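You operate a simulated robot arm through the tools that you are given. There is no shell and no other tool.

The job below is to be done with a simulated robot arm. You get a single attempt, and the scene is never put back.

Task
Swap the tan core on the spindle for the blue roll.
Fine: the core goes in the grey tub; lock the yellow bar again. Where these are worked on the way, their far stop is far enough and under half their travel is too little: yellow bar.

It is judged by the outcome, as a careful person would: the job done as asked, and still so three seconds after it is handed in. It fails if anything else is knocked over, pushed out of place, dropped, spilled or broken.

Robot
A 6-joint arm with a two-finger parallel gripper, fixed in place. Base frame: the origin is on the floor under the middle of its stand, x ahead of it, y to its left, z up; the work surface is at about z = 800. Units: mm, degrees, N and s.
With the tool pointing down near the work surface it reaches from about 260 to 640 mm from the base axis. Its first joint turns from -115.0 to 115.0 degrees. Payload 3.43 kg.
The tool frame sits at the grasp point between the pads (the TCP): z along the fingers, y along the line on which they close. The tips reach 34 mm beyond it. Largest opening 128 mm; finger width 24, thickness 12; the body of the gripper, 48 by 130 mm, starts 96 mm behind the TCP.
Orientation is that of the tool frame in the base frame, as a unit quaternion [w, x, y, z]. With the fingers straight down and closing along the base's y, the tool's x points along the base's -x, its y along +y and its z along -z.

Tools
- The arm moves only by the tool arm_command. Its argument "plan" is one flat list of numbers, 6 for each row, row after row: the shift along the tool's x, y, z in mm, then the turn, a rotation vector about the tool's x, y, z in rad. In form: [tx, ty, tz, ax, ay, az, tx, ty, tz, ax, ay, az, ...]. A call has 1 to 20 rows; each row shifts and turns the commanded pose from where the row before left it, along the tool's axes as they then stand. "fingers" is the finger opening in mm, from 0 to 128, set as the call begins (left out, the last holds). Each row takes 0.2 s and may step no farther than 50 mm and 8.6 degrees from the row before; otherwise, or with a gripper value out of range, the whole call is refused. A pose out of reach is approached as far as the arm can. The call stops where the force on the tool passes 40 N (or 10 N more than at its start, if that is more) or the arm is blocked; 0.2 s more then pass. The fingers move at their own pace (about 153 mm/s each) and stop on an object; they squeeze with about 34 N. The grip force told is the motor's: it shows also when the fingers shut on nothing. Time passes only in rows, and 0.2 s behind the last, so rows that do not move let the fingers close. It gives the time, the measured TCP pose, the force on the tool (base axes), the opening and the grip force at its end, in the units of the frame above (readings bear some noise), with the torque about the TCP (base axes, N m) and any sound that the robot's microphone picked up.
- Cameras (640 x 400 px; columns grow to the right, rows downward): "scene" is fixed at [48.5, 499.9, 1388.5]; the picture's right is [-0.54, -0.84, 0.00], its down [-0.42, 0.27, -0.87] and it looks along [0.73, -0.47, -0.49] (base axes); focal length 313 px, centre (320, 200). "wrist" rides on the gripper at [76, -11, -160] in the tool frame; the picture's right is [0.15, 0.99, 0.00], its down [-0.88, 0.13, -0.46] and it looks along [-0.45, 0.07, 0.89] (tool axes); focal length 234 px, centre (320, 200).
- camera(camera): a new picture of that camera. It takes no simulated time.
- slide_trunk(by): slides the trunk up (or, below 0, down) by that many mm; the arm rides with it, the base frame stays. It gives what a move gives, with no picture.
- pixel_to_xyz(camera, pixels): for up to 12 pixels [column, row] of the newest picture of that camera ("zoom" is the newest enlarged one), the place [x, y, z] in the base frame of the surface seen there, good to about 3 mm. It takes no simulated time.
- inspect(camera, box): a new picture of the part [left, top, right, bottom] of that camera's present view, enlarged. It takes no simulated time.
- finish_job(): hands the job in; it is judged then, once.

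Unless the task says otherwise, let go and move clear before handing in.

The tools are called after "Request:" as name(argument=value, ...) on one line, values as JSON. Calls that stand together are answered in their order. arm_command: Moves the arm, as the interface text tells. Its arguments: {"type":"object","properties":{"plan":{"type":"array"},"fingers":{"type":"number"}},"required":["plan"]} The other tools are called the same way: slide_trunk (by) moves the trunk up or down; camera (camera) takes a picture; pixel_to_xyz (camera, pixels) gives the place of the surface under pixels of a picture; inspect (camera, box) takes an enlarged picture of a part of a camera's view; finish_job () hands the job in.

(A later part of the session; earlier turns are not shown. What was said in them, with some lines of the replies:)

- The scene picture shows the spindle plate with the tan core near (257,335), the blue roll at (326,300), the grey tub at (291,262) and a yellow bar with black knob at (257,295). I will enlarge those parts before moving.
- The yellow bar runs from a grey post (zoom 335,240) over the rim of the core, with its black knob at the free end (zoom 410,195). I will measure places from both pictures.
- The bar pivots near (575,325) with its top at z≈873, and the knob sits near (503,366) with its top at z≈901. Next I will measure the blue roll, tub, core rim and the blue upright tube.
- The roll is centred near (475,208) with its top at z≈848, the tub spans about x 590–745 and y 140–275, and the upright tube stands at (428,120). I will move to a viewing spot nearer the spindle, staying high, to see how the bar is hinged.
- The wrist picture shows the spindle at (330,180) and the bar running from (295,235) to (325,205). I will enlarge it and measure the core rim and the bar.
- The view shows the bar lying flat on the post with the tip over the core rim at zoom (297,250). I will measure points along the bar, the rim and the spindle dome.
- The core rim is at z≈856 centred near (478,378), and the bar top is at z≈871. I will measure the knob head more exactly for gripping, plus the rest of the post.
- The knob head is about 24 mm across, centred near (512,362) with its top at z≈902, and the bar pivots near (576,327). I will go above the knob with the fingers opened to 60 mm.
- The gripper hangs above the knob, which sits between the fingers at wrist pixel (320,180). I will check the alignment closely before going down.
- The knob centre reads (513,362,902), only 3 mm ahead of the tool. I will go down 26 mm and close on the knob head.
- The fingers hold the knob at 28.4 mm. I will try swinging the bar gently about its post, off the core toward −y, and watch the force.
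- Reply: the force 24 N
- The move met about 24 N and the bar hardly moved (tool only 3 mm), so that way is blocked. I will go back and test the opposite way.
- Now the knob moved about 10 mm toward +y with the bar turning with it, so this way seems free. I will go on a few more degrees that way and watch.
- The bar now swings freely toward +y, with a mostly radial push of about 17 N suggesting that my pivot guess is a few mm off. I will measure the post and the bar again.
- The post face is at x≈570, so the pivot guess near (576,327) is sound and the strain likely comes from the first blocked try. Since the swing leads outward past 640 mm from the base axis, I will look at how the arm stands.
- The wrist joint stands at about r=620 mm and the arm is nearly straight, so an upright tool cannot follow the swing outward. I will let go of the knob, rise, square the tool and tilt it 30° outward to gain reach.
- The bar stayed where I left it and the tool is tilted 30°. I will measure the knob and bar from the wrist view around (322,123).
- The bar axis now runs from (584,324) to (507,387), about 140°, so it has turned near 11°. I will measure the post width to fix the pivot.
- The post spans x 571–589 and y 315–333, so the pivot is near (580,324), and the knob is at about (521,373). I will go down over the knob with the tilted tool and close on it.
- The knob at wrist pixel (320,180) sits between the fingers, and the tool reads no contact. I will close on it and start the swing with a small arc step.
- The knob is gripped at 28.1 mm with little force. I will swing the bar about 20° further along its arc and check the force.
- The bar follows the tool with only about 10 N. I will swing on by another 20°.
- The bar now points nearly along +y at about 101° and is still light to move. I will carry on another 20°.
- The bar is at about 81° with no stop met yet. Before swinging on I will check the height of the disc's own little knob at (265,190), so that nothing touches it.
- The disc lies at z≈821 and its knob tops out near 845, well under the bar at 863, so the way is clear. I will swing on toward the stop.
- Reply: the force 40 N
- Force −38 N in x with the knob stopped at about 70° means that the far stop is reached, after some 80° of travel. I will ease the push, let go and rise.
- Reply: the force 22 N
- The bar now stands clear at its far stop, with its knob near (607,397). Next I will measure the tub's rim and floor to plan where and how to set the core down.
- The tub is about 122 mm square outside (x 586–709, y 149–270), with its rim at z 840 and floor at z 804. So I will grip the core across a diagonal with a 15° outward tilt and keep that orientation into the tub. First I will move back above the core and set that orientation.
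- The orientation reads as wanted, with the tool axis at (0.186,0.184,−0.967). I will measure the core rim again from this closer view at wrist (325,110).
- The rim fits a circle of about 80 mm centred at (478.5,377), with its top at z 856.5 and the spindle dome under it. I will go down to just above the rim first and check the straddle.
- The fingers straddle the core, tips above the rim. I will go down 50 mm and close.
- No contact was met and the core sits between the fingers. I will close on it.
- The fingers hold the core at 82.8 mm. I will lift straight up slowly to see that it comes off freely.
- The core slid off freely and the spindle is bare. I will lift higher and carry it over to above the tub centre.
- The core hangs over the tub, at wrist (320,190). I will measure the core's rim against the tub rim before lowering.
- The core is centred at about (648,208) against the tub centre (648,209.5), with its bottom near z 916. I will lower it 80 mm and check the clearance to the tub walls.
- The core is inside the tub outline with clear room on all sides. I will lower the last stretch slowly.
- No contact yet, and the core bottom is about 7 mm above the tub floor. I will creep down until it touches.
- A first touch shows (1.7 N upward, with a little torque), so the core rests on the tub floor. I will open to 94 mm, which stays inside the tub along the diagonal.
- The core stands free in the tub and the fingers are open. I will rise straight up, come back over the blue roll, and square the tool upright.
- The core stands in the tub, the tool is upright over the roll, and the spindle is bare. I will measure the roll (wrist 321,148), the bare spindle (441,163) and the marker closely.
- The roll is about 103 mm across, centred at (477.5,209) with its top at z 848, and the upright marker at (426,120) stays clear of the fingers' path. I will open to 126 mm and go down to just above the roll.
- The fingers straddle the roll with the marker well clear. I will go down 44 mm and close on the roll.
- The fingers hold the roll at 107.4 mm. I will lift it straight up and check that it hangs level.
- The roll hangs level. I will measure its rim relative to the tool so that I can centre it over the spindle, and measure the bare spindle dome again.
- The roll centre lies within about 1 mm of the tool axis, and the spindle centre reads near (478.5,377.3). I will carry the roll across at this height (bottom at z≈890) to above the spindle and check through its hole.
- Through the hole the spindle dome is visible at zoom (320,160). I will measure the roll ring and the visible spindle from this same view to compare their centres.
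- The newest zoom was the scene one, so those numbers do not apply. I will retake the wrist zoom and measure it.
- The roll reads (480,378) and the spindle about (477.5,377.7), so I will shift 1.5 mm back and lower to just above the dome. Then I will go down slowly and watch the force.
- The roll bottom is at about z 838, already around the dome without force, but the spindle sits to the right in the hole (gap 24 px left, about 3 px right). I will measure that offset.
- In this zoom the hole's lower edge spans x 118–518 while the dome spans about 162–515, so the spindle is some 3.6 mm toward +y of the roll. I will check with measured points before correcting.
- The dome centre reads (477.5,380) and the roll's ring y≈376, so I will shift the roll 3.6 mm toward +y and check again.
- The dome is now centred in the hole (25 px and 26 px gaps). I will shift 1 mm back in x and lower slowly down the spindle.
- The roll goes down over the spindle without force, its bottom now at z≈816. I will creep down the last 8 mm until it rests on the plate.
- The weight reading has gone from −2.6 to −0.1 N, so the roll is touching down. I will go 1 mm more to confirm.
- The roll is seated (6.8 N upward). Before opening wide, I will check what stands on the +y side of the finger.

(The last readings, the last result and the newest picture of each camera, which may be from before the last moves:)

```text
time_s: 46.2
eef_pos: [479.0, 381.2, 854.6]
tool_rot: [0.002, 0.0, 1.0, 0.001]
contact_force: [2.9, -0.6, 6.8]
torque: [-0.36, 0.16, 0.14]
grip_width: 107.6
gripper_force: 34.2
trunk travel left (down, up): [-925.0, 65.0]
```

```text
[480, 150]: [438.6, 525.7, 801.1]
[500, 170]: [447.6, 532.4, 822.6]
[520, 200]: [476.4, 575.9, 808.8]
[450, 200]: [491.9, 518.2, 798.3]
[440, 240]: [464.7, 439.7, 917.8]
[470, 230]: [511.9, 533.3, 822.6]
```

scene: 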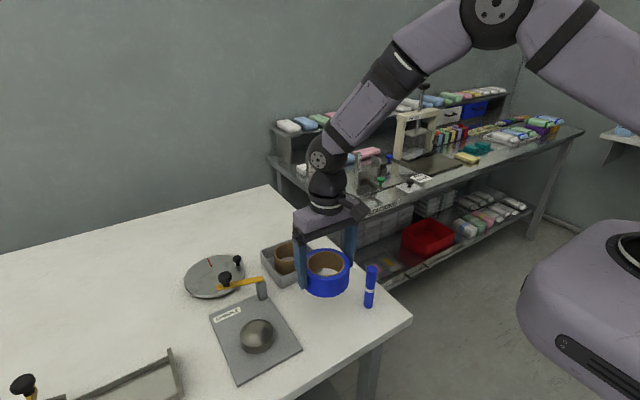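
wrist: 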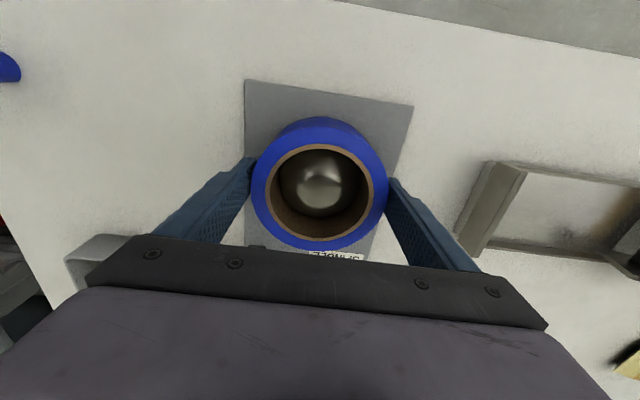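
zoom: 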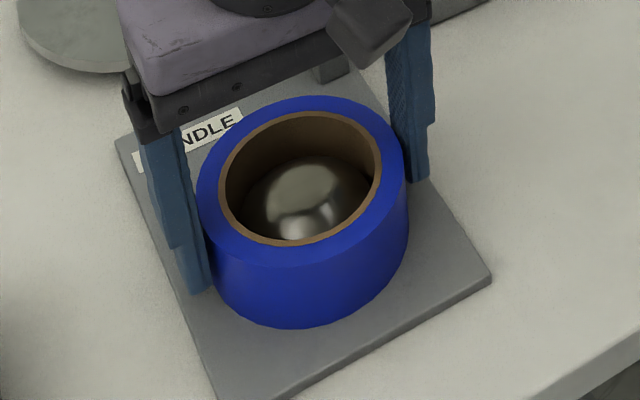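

The tray on that side begins at y≈520, well beyond the finger's 456. I will open and rise straight up.

Request:
arm_command(plan=[0, 0, 0, 0, 0, 0, 0, 0, 0, 0, 0, 0], fingers=126)

Request:
arm_command(plan=[0, 0, -10, 0, 0, 0, 0, 0, -20, 0, 0, 0, 0, 0, -30, 0, 0, 0, 0, 0, -40, 0, 0, 0, 0, 0, -35, 0, 0, 0])

Request:
camera(camera="wrist")

Request:
camera(camera="scene")

Request:
inspect(camera="scene", box=[190, 250, 330, 380])

```text
time_s: 46.8
eef_pos: [475.7, 379.6, 854.6]
tool_rot: [0.0, 0.0, 1.0, 0.0]
contact_force: [-0.3, 0.2, 0.4]
torque: [0.0, 0.01, -0.02]
grip_width: 126.2
gripper_force: 0.1
trunk travel left (down, up): [-925.0, 65.0]
```

```text
time_s: 48.0
eef_pos: [476.6, 381.0, 988.6]
tool_rot: [0.0, 0.0, 1.0, -0.001]
contact_force: [-0.1, -0.1, -0.2]
torque: [0.0, -0.02, -0.02]
grip_width: 125.8
gripper_force: 0.0
trunk travel left (down, up): [-925.0, 65.0]
```

```text
taken
```

wrist: 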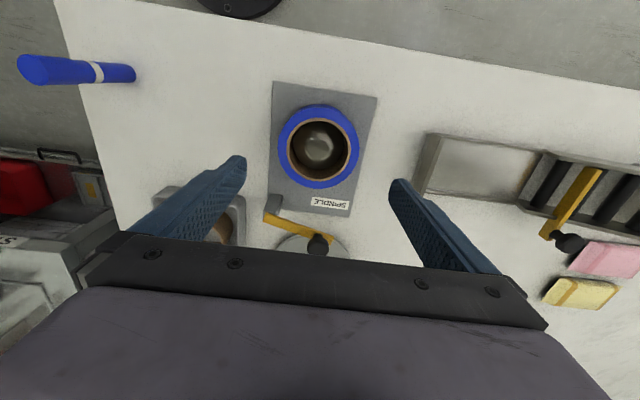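

```text
taken
```

scene: 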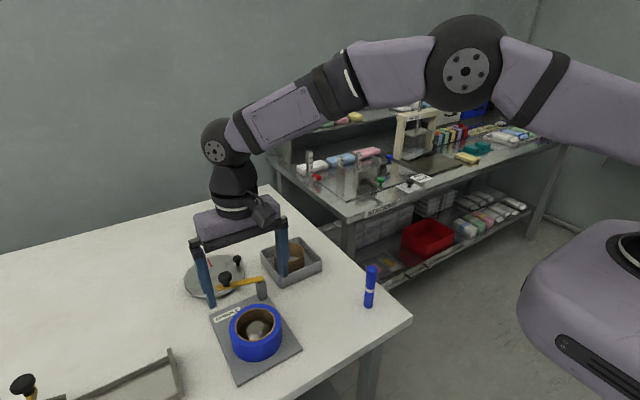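

```text
3.08 times, centred on (260, 315) of scene
```

zoom: 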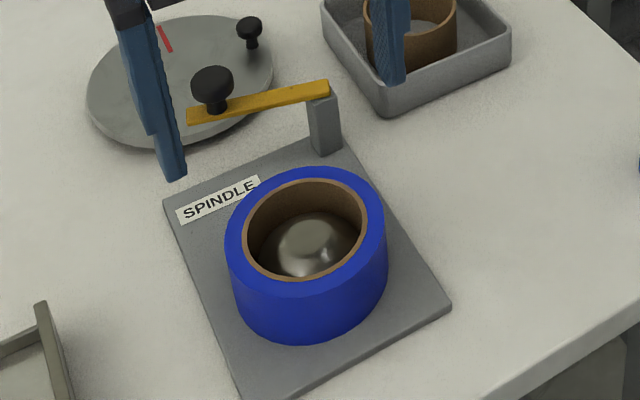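

The blue roll sits flat on the spindle, the core is in the tub, and the bar is still at its far stop. I will tilt the tool again and move above the bar's knob to bring it back.

Request:
arm_command(plan=[0, 0, 0, 0, -0.1309, 0, 0, 0, 0, 0, -0.1309, 0, 0, 0, 0, 0, -0.1309, 0, 0, 0, 0, 0, -0.1309, 0, -26.9, 4, 14.1, 0, 0, 0, -26.9, 4, 14.1, 0, 0, 0, -26.9, 4, 14.1, 0, 0, 0, -26.9, 4, 14.1, 0, 0, 0, 0, 0, 0, 0, 0, 0], fingers=60)

Request:
inspect(camera="wrist", box=[240, 30, 400, 150])

```text
time_s: 50.0
eef_pos: [599.4, 395.7, 993.9]
tool_rot: [0.259, -0.001, 0.966, 0.0]
contact_force: [-0.4, 0.1, -0.1]
torque: [-0.02, 0.0, -0.01]
grip_width: 60.0
gripper_force: 0.0
trunk travel left (down, up): [-925.0, 65.0]
```

```text
3.33 times, centred on (320, 90) of wrist
```

zoom: 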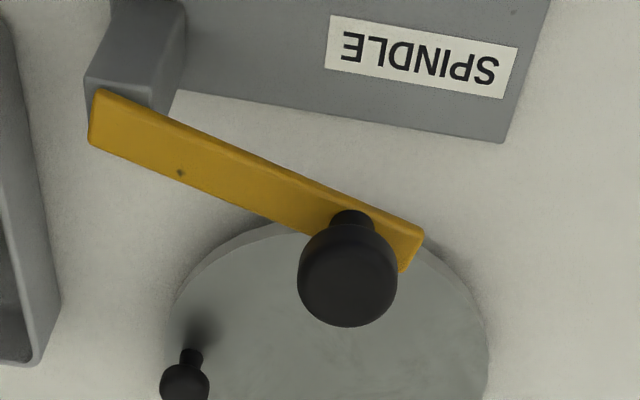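

Request:
pixel_to_xyz(camera="zoom", pixels=[[347, 275], [347, 300], [310, 275], [385, 275], [347, 255], [347, 315], [325, 300], [370, 300], [95, 120], [413, 250], [250, 180], [347, 320]])

```text
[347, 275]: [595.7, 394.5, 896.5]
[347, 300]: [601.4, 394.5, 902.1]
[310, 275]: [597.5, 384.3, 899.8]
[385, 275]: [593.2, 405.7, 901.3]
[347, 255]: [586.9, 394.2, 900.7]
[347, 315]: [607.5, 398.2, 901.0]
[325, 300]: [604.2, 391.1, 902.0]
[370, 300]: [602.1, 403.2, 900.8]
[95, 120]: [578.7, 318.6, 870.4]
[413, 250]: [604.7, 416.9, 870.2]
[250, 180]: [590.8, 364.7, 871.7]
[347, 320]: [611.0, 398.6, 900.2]
```

The knob is centred near (599.5,396.5), with the bar at about 75°. I will go down over it with the tilted fingers and close.

Request:
arm_command(plan=[18.66, 0.8, 12.3, 0, 0, 0, 10, 0, 17.32, 0, 0, 0, 10, 0, 17.32, 0, 0, 0, 10, 0, 17.32, 0, 0, 0])

Request:
inspect(camera="wrist", box=[240, 100, 400, 250])

```text
time_s: 51.0
eef_pos: [587.7, 398.5, 913.3]
tool_rot: [0.259, 0.0, 0.966, -0.001]
contact_force: [1.1, 0.3, 0.1]
torque: [-0.03, -0.02, 0.0]
grip_width: 60.0
gripper_force: 0.1
trunk travel left (down, up): [-925.0, 65.0]
```

```text
2.67 times, centred on (320, 175) of wrist
```

zoom: 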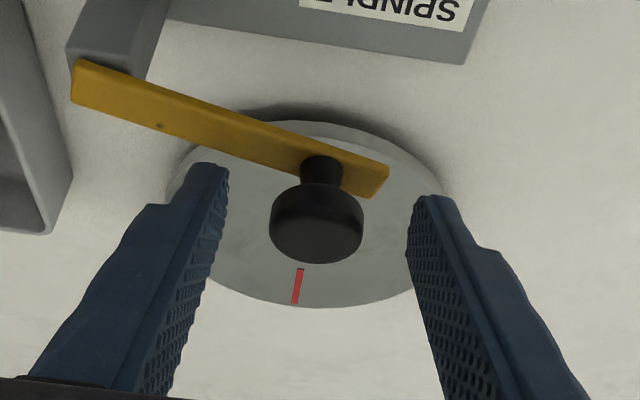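

The knob sits between the fingers within the pads' length. I will close on it.

Request:
arm_command(plan=[0, 0, 0, 0, 0, 0, 0, 0, 0, 0, 0, 0, 0, 0, 0, 0, 0, 0], fingers=0)

Request:
inspect(camera="wrist", box=[240, 100, 400, 250])

```text
time_s: 51.8
eef_pos: [586.3, 397.5, 913.7]
tool_rot: [0.259, 0.0, 0.966, -0.001]
contact_force: [-0.2, -3.2, -0.8]
torque: [0.02, -0.06, 0.14]
grip_width: 27.9
gripper_force: 45.4
trunk travel left (down, up): [-925.0, 65.0]
```

```text
2.67 times, centred on (320, 175) of wrist
```

zoom: 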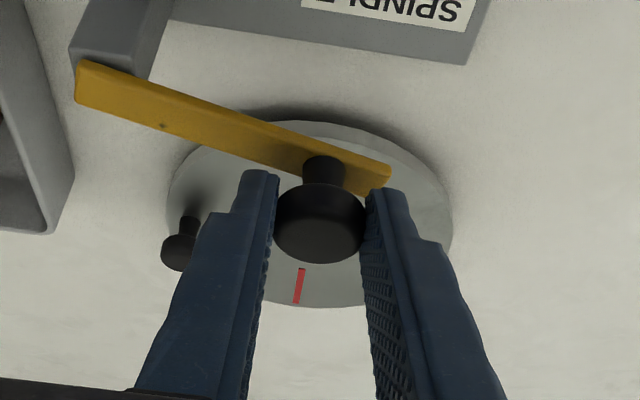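

The knob is held at 27.9 mm. I will swing the bar back along its arc, 25° first.

Request:
arm_command(plan=[5.66, 1.33, -3.27, 0, 0, 0, 5.74, 0.75, -3.32, 0, 0, 0, 5.78, 0.18, -3.34, 0, 0, 0, 5.77, -0.41, -3.33, 0, 0, 0, 5.72, -0.99, -3.3, 0, 0, 0])

Request:
inspect(camera="wrist", box=[240, 60, 420, 230])

```text
time_s: 53.0
eef_pos: [554.5, 400.1, 913.7]
tool_rot: [0.258, -0.001, 0.966, 0.002]
contact_force: [3.7, 0.1, -0.9]
torque: [0.03, 0.07, 0.32]
grip_width: 29.1
gripper_force: 45.2
trunk travel left (down, up): [-925.0, 65.0]
```

```text
2.35 times, centred on (330, 145) of wrist
```

zoom: 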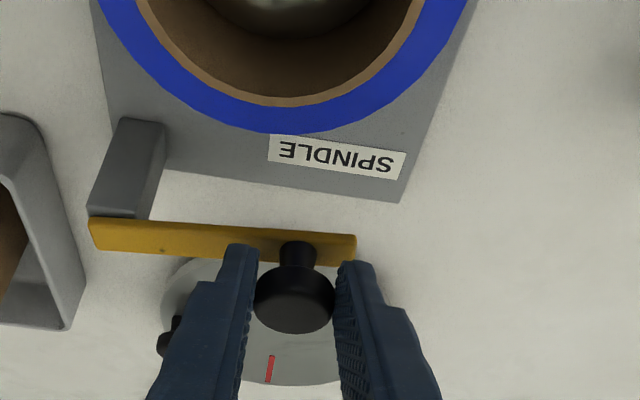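

The bar follows with under 4 N. I will swing another 25°.

Request:
arm_command(plan=[5.62, -1.55, -3.25, 0, 0, 0, 5.48, -2.12, -3.17, 0, 0, 0, 5.3, -2.66, -3.06, 0, 0, 0, 5.07, -3.19, -2.93, 0, 0, 0, 4.82, -3.68, -2.79, 0, 0, 0])

Request:
inspect(camera="wrist", box=[240, 60, 420, 230])

```text
time_s: 54.2
eef_pos: [525.4, 391.4, 914.2]
tool_rot: [0.259, -0.003, 0.966, 0.003]
contact_force: [-3.5, 24.9, -4.0]
torque: [0.41, -0.17, 1.17]
grip_width: 28.7
gripper_force: 44.6
trunk travel left (down, up): [-925.0, 65.0]
```

```text
2.35 times, centred on (330, 145) of wrist
```

zoom: 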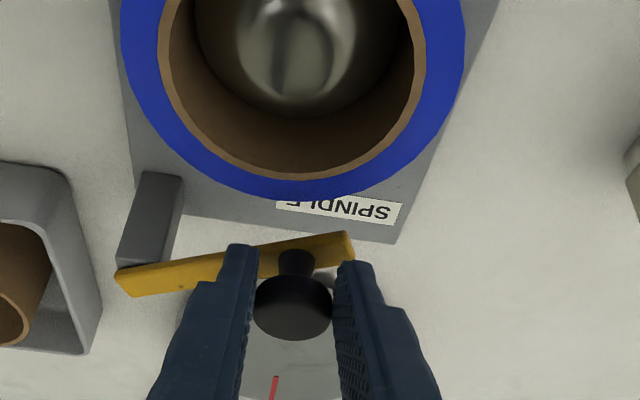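

A radial push of about 25 N has built up, so the true knob path lies a little farther out than I steered. I will measure the bar and knob now.

Request:
pixel_to_xyz(camera="zoom", pixels=[[124, 285], [349, 247], [170, 275], [220, 265], [325, 252], [290, 310], [290, 330], [265, 300], [320, 300], [180, 285], [148, 180], [175, 180]])

```text
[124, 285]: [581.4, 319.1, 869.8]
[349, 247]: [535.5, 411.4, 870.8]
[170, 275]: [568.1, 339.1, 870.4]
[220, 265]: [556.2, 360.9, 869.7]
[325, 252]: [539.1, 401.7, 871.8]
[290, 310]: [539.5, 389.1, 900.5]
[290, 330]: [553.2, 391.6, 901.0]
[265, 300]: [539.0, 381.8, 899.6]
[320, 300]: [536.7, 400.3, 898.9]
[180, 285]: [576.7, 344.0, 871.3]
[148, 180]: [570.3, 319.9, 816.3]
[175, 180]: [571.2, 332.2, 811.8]
```

The knob is at about (545,392) with the bar at 117°, and it has slid to the edge of the pads. I will let go, centre the fingers on the knob again and re-grip.

Request:
arm_command(plan=[0, 5, 0, 0, 0, 0, 0, 0, 0, 0, 0, 0], fingers=60)

Request:
inspect(camera="wrist", box=[240, 60, 420, 230])

Request:
pixel_to_xyz(camera="zoom", pixels=[[124, 285], [349, 247], [290, 310], [290, 330], [265, 305], [315, 305], [290, 295], [300, 320]])

```text
time_s: 54.8
eef_pos: [525.2, 388.2, 912.8]
tool_rot: [0.258, 0.001, 0.966, -0.001]
contact_force: [-0.9, -0.9, 0.0]
torque: [0.04, 0.02, 0.0]
grip_width: 60.2
gripper_force: 0.0
trunk travel left (down, up): [-925.0, 65.0]
```

```text
2.35 times, centred on (330, 145) of wrist
```

zoom: 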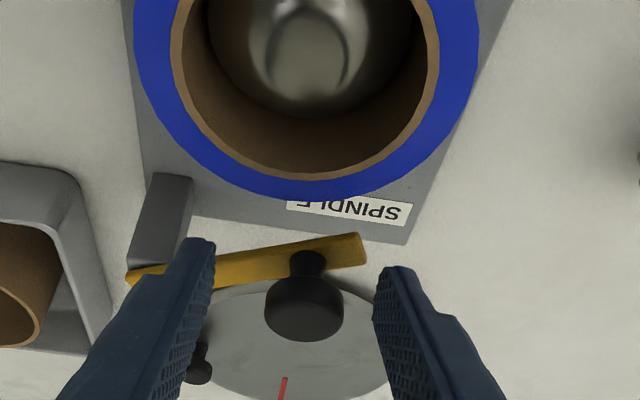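

```text
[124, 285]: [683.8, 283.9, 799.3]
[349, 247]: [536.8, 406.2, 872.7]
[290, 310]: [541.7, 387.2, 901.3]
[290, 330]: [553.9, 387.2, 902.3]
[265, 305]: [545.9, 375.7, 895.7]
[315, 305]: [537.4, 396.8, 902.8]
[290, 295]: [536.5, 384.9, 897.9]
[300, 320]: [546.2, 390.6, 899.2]
```

The knob stayed put near (545,392). I will move 9 mm forward to centre it between the pads and close.

Request:
arm_command(plan=[-3.9, 1.2, 2.25, 0, 0, 0, -3.9, 1.3, 2.25, 0, 0, 0])

Request:
arm_command(plan=[0, 0, 0, 0, 0, 0, 0, 0, 0, 0, 0, 0, 0, 0, 0, 0, 0, 0], fingers=0)

Request:
inspect(camera="wrist", box=[240, 60, 420, 230])

```text
time_s: 55.4
eef_pos: [534.7, 392.9, 913.7]
tool_rot: [0.259, 0.0, 0.966, 0.001]
contact_force: [0.5, 0.3, 0.0]
torque: [-0.01, 0.0, 0.0]
grip_width: 59.9
gripper_force: 0.0
trunk travel left (down, up): [-925.0, 65.0]
```

```text
time_s: 56.2
eef_pos: [534.2, 392.6, 912.9]
tool_rot: [0.259, 0.0, 0.966, 0.0]
contact_force: [0.7, -1.6, -0.6]
torque: [-0.01, -0.06, 0.06]
grip_width: 28.6
gripper_force: 45.5
trunk travel left (down, up): [-925.0, 65.0]
```

```text
2.35 times, centred on (330, 145) of wrist
```

zoom: 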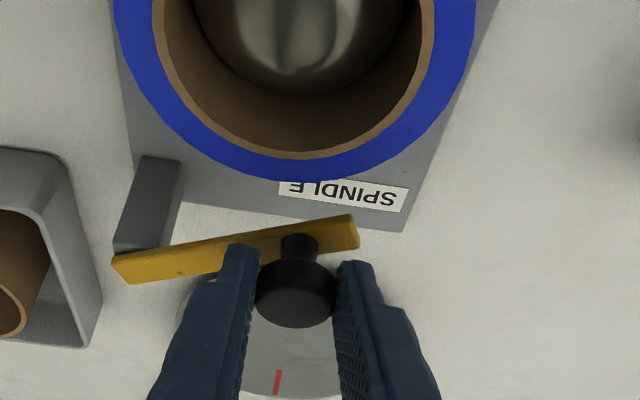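

The knob is centred in the grip now at 117°. I will swing on 15° with a corrected arc.

Request:
arm_command(plan=[5.06, -3.31, -2.92, 0, 0, 0, 4.8, -3.8, -2.77, 0, 0, 0, 4.49, -4.28, -2.59, 0, 0, 0])

Request:
inspect(camera="wrist", box=[240, 60, 420, 230])

Request:
pixel_to_xyz(camera="zoom", pixels=[[124, 285], [345, 225], [290, 310], [290, 330], [265, 300], [320, 300], [330, 245]])

```text
time_s: 57.0
eef_pos: [517.0, 384.2, 913.6]
tool_rot: [0.259, -0.002, 0.966, 0.001]
contact_force: [1.0, 7.3, -3.9]
torque: [0.11, 0.21, 0.58]
grip_width: 29.4
gripper_force: 44.5
trunk travel left (down, up): [-925.0, 65.0]
```

```text
2.35 times, centred on (330, 145) of wrist
```

zoom: 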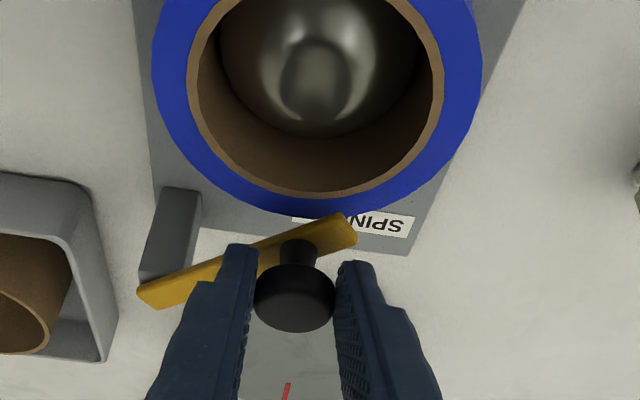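

```text
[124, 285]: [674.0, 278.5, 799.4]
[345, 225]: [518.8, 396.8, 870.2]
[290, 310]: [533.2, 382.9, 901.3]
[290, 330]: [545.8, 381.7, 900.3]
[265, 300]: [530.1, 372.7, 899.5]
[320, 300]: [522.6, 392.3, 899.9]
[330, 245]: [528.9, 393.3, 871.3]
```

The bar is near 129° with only about 8 N. I will continue toward the locked place over the roll rim.

Request:
arm_command(plan=[4.15, -4.71, -2.4, 0, 0, 0, 3.78, -5.1, -2.19, 0, 0, 0])

Request:
inspect(camera="wrist", box=[240, 60, 420, 230])

Request:
inspect(camera="scene", box=[200, 270, 310, 370])

```text
time_s: 57.6
eef_pos: [506.6, 372.7, 913.1]
tool_rot: [0.259, 0.0, 0.966, 0.0]
contact_force: [-14.1, 11.1, -1.0]
torque: [0.17, 0.15, 0.22]
grip_width: 28.1
gripper_force: 45.0
trunk travel left (down, up): [-925.0, 65.0]
```

```text
2.35 times, centred on (330, 145) of wrist
```

zoom: 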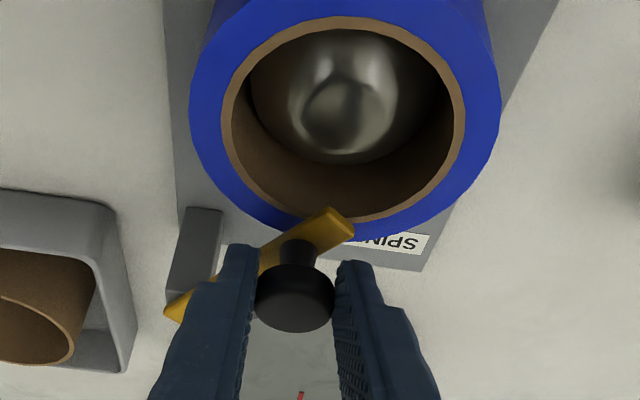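

```text
4.00 times, centred on (255, 320) of scene
```

zoom: 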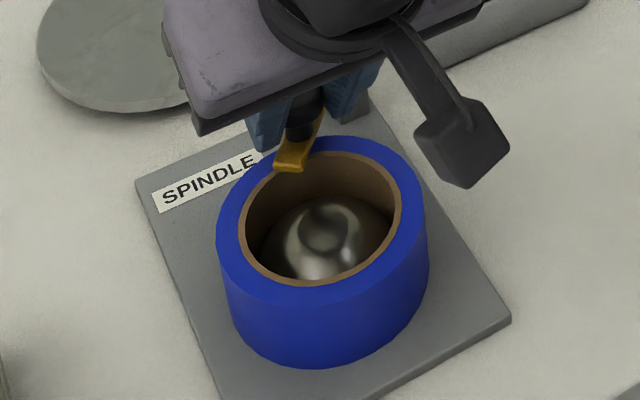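

The bar tip is over the roll's rim, at about 141°. I will push on the last 10° or so to its stop, easing slightly outward to relieve the radial strain.

Request:
arm_command(plan=[5.1, -3.97, -2.95, 0, 0, 0, 2.95, -5.79, -1.71, 0, 0, 0])

Request:
inspect(camera="wrist", box=[240, 60, 420, 230])

Request:
pixel_to_xyz(camera="zoom", pixels=[[345, 235], [335, 220], [290, 310], [265, 300], [320, 300], [290, 325], [200, 300]])

```text
time_s: 58.2
eef_pos: [499.2, 365.0, 913.7]
tool_rot: [0.258, -0.002, 0.966, 0.002]
contact_force: [-1.7, 15.5, -7.8]
torque: [0.22, -0.13, 1.12]
grip_width: 28.0
gripper_force: 45.2
trunk travel left (down, up): [-925.0, 65.0]
```

```text
2.35 times, centred on (330, 145) of wrist
```

zoom: 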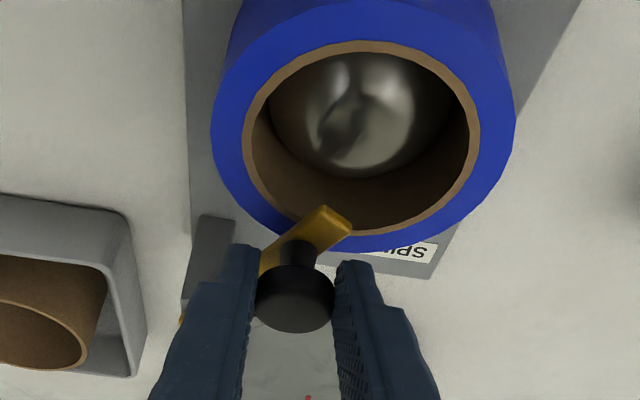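

```text
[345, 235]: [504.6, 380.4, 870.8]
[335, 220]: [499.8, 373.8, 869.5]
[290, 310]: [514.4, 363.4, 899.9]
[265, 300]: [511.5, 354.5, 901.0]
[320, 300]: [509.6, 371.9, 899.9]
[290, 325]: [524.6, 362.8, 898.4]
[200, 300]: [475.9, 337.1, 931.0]
```

The knob reads about (514,363), nearly at its first place (512.5,362). I will press a few mm more to be sure it is home against its stop.

Request:
arm_command(plan=[1.3, -2.6, -0.75, 0, 0, 0, 1.3, -2.6, -0.75, 0, 0, 0, 0, 0, 0, 0, 0, 0])

Request:
inspect(camera="wrist", box=[240, 60, 420, 230])

Request:
pixel_to_xyz(camera="zoom", pixels=[[345, 235], [335, 220], [290, 310], [265, 300], [320, 300], [290, 325], [322, 212]])

```text
time_s: 59.0
eef_pos: [497.0, 360.9, 912.8]
tool_rot: [0.259, -0.002, 0.966, 0.004]
contact_force: [3.0, 22.0, -3.5]
torque: [0.09, -0.33, 0.94]
grip_width: 28.3
gripper_force: 45.0
trunk travel left (down, up): [-925.0, 65.0]
```

```text
2.35 times, centred on (330, 145) of wrist
```

zoom: 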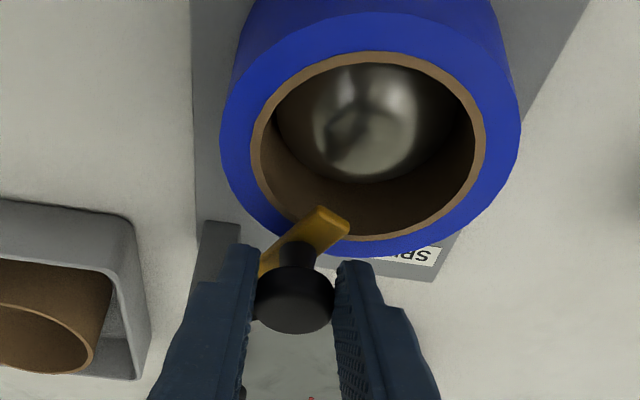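

```text
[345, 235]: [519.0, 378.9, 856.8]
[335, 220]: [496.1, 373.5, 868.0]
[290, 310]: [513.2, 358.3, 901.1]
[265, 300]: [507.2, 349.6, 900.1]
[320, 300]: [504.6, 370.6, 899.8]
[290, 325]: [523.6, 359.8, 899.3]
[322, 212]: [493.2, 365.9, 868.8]
```

The bar tip now reads (493–496, 366–374), matching its first place, and the force has risen to 22 N. I will press 3 mm more to confirm that this is the stop.

Request:
arm_command(plan=[1.3, -2.6, -0.75, 0, 0, 0, 0, 0, 0, 0, 0, 0])

```text
time_s: 59.6
eef_pos: [496.8, 361.6, 913.9]
tool_rot: [0.26, -0.002, 0.966, 0.005]
contact_force: [10.1, 28.0, -5.3]
torque: [0.03, -0.16, 0.99]
grip_width: 28.6
gripper_force: 45.0
trunk travel left (down, up): [-925.0, 65.0]
```

The position held while the force rose to 30 N, so the bar is home at its stop. I will ease most of the push, open the fingers and rise.

Request:
arm_command(plan=[-1.3, 3.5, 0.75, 0, 0, 0, 0, 0, 0, 0, 0, 0])

Request:
arm_command(plan=[0, 0, 0, 0, 0, 0, 0, 0, 0, 0, 0, 0], fingers=60)

Request:
arm_command(plan=[-5, 0, -8.66, 0, 0, 0, -10, 0, -17.32, 0, 0, 0, -20, 0, -34.64, 0, 0, 0, -20, 0, -34.64, 0, 0, 0])

Request:
camera(camera="wrist")

Request:
camera(camera="scene")

```text
time_s: 60.2
eef_pos: [497.0, 362.1, 913.1]
tool_rot: [0.259, -0.001, 0.966, 0.003]
contact_force: [5.0, 20.2, 2.6]
torque: [0.17, 0.09, 0.64]
grip_width: 28.4
gripper_force: 44.9
trunk travel left (down, up): [-925.0, 65.0]
```

```text
time_s: 60.8
eef_pos: [496.9, 355.1, 913.9]
tool_rot: [0.258, 0.0, 0.966, -0.001]
contact_force: [-0.8, -0.1, 0.9]
torque: [0.05, 0.0, 0.01]
grip_width: 60.0
gripper_force: 0.1
trunk travel left (down, up): [-925.0, 65.0]
```

```text
time_s: 61.8
eef_pos: [495.4, 356.2, 1026.0]
tool_rot: [0.259, 0.0, 0.966, 0.0]
contact_force: [-0.5, 0.2, 0.9]
torque: [0.0, -0.03, 0.03]
grip_width: 59.9
gripper_force: 0.1
trunk travel left (down, up): [-925.0, 65.0]
```

```text
taken
```

wrist: 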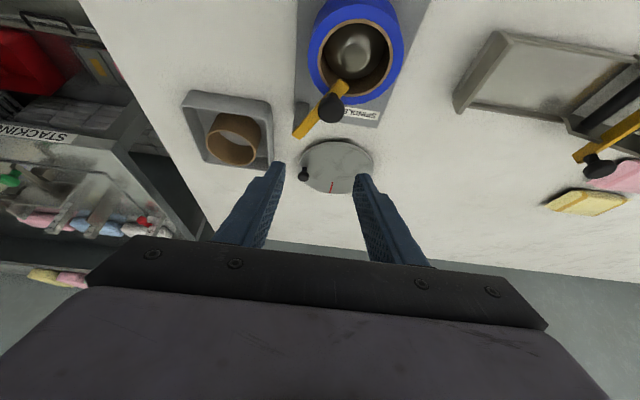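

```text
taken
```

scene: 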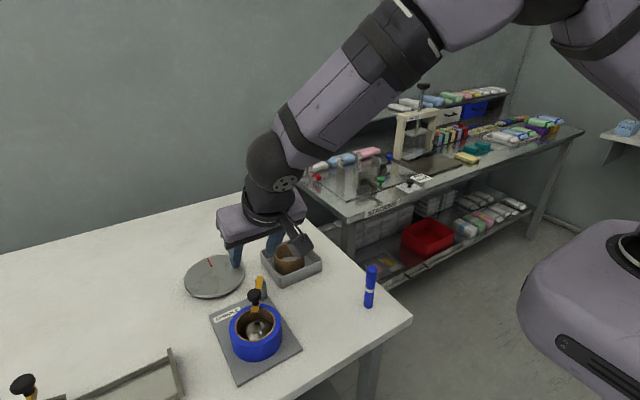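

I am clear above the bar, and the scene looks as wanted. I will check closely that the bar's angle equals its first locked place and that the roll sits flat.

Request:
inspect(camera="wrist", box=[275, 0, 425, 150])

Request:
inspect(camera="scene", box=[200, 260, 310, 370])

Request:
pixel_to_xyz(camera="wrist", pixels=[[299, 134], [341, 85], [331, 103], [331, 112], [322, 106], [340, 106], [316, 113], [315, 55], [395, 55], [355, 12], [232, 130], [210, 125]])

```text
2.67 times, centred on (350, 75) of wrist
```

zoom: 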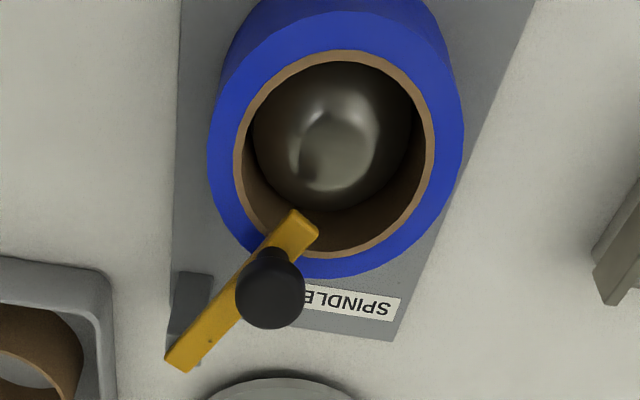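

```text
3.64 times, centred on (255, 315) of scene
```

zoom: 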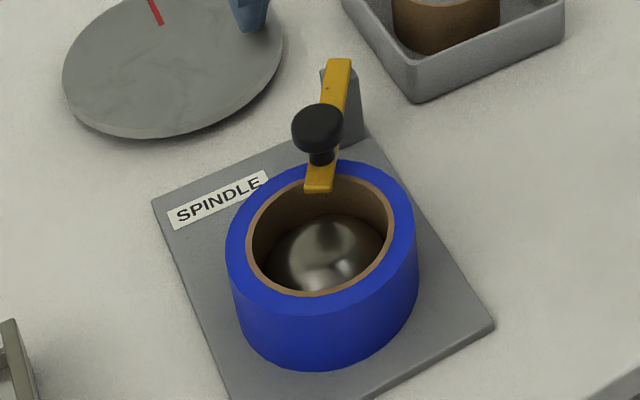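

```text
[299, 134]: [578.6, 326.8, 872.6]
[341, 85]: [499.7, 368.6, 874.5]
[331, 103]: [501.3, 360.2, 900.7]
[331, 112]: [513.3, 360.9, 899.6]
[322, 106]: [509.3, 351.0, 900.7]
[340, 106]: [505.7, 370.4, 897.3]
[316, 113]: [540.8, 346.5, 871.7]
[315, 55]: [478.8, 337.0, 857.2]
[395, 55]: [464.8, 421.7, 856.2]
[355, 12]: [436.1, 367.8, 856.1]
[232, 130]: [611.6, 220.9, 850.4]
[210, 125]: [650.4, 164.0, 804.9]
```

The bar reads 152° (first 151°) with its tip over the roll's rim, and the roll's top is level at z 856–857. The core stands in the tub. I will straighten the tool, draw back up and take a last look.

Request:
arm_command(plan=[-10, 0, -17.3, 0, 0.1309, 0, 5, 0, -20, 0, 0.1309, 0, 10, 0, -25, 0, 0.1309, 0, 10, 0, -25, 0, 0.1309, 0, 20, -20, -25, 0, 0, 0, 20, -20, -25, 0, 0, 0, 0, 0, 0, 0, 0, 0, 0, 0, 0, 0, 0, 0])

Request:
camera(camera="scene")

Request:
camera(camera="wrist")

```text
time_s: 63.6
eef_pos: [414.5, 316.9, 1158.0]
tool_rot: [0.0, 0.0, 1.0, 0.0]
contact_force: [0.4, 1.0, 0.1]
torque: [0.01, -0.03, -0.01]
grip_width: 59.9
gripper_force: 0.2
trunk travel left (down, up): [-925.0, 65.0]
```

```text
taken
```

scene: 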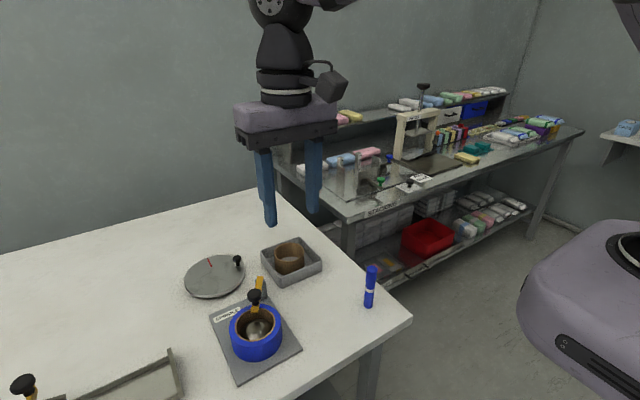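

```text
taken
```

wrist: 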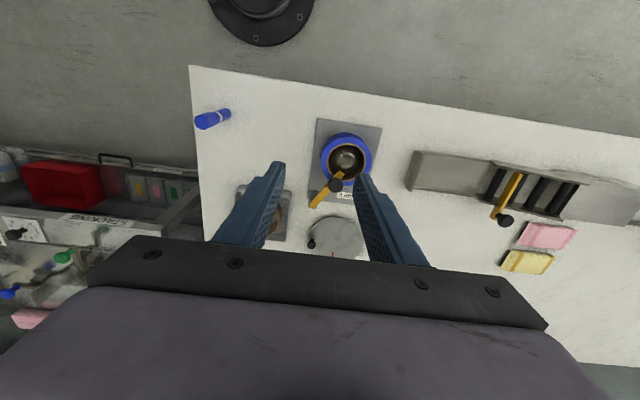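

The last pictures show the blue roll on the spindle at (256,333) and the yellow bar back over its rim at (258,292). The tan core stands in the grey tub at (290,258), and the marker, disc and tray have not moved. The arm is clear, so I am handing the job in.

Request:
finish_job()

```text
The job is handed in.
```

The blue roll is now on the spindle, the tan core is standing in the grey tub, and the yellow bar is locked again over the roll's rim.

- **Yellow bar:** I swung it out to its far stop and then back until it met its closed stop. It now sits at about 152°, against about 151° at the start.
- **Blue roll:** it sits flat on the spindle plate, with its top level at about z 856.
- **Everything else:** in the last pictures the upright blue marker, the disc and the tray were where they started. The arm had let go and was clear before I handed in.

My first try at the bar pushed it the wrong way, against its closed stop, with about 24 N. I saw no sign of damage or movement from that.
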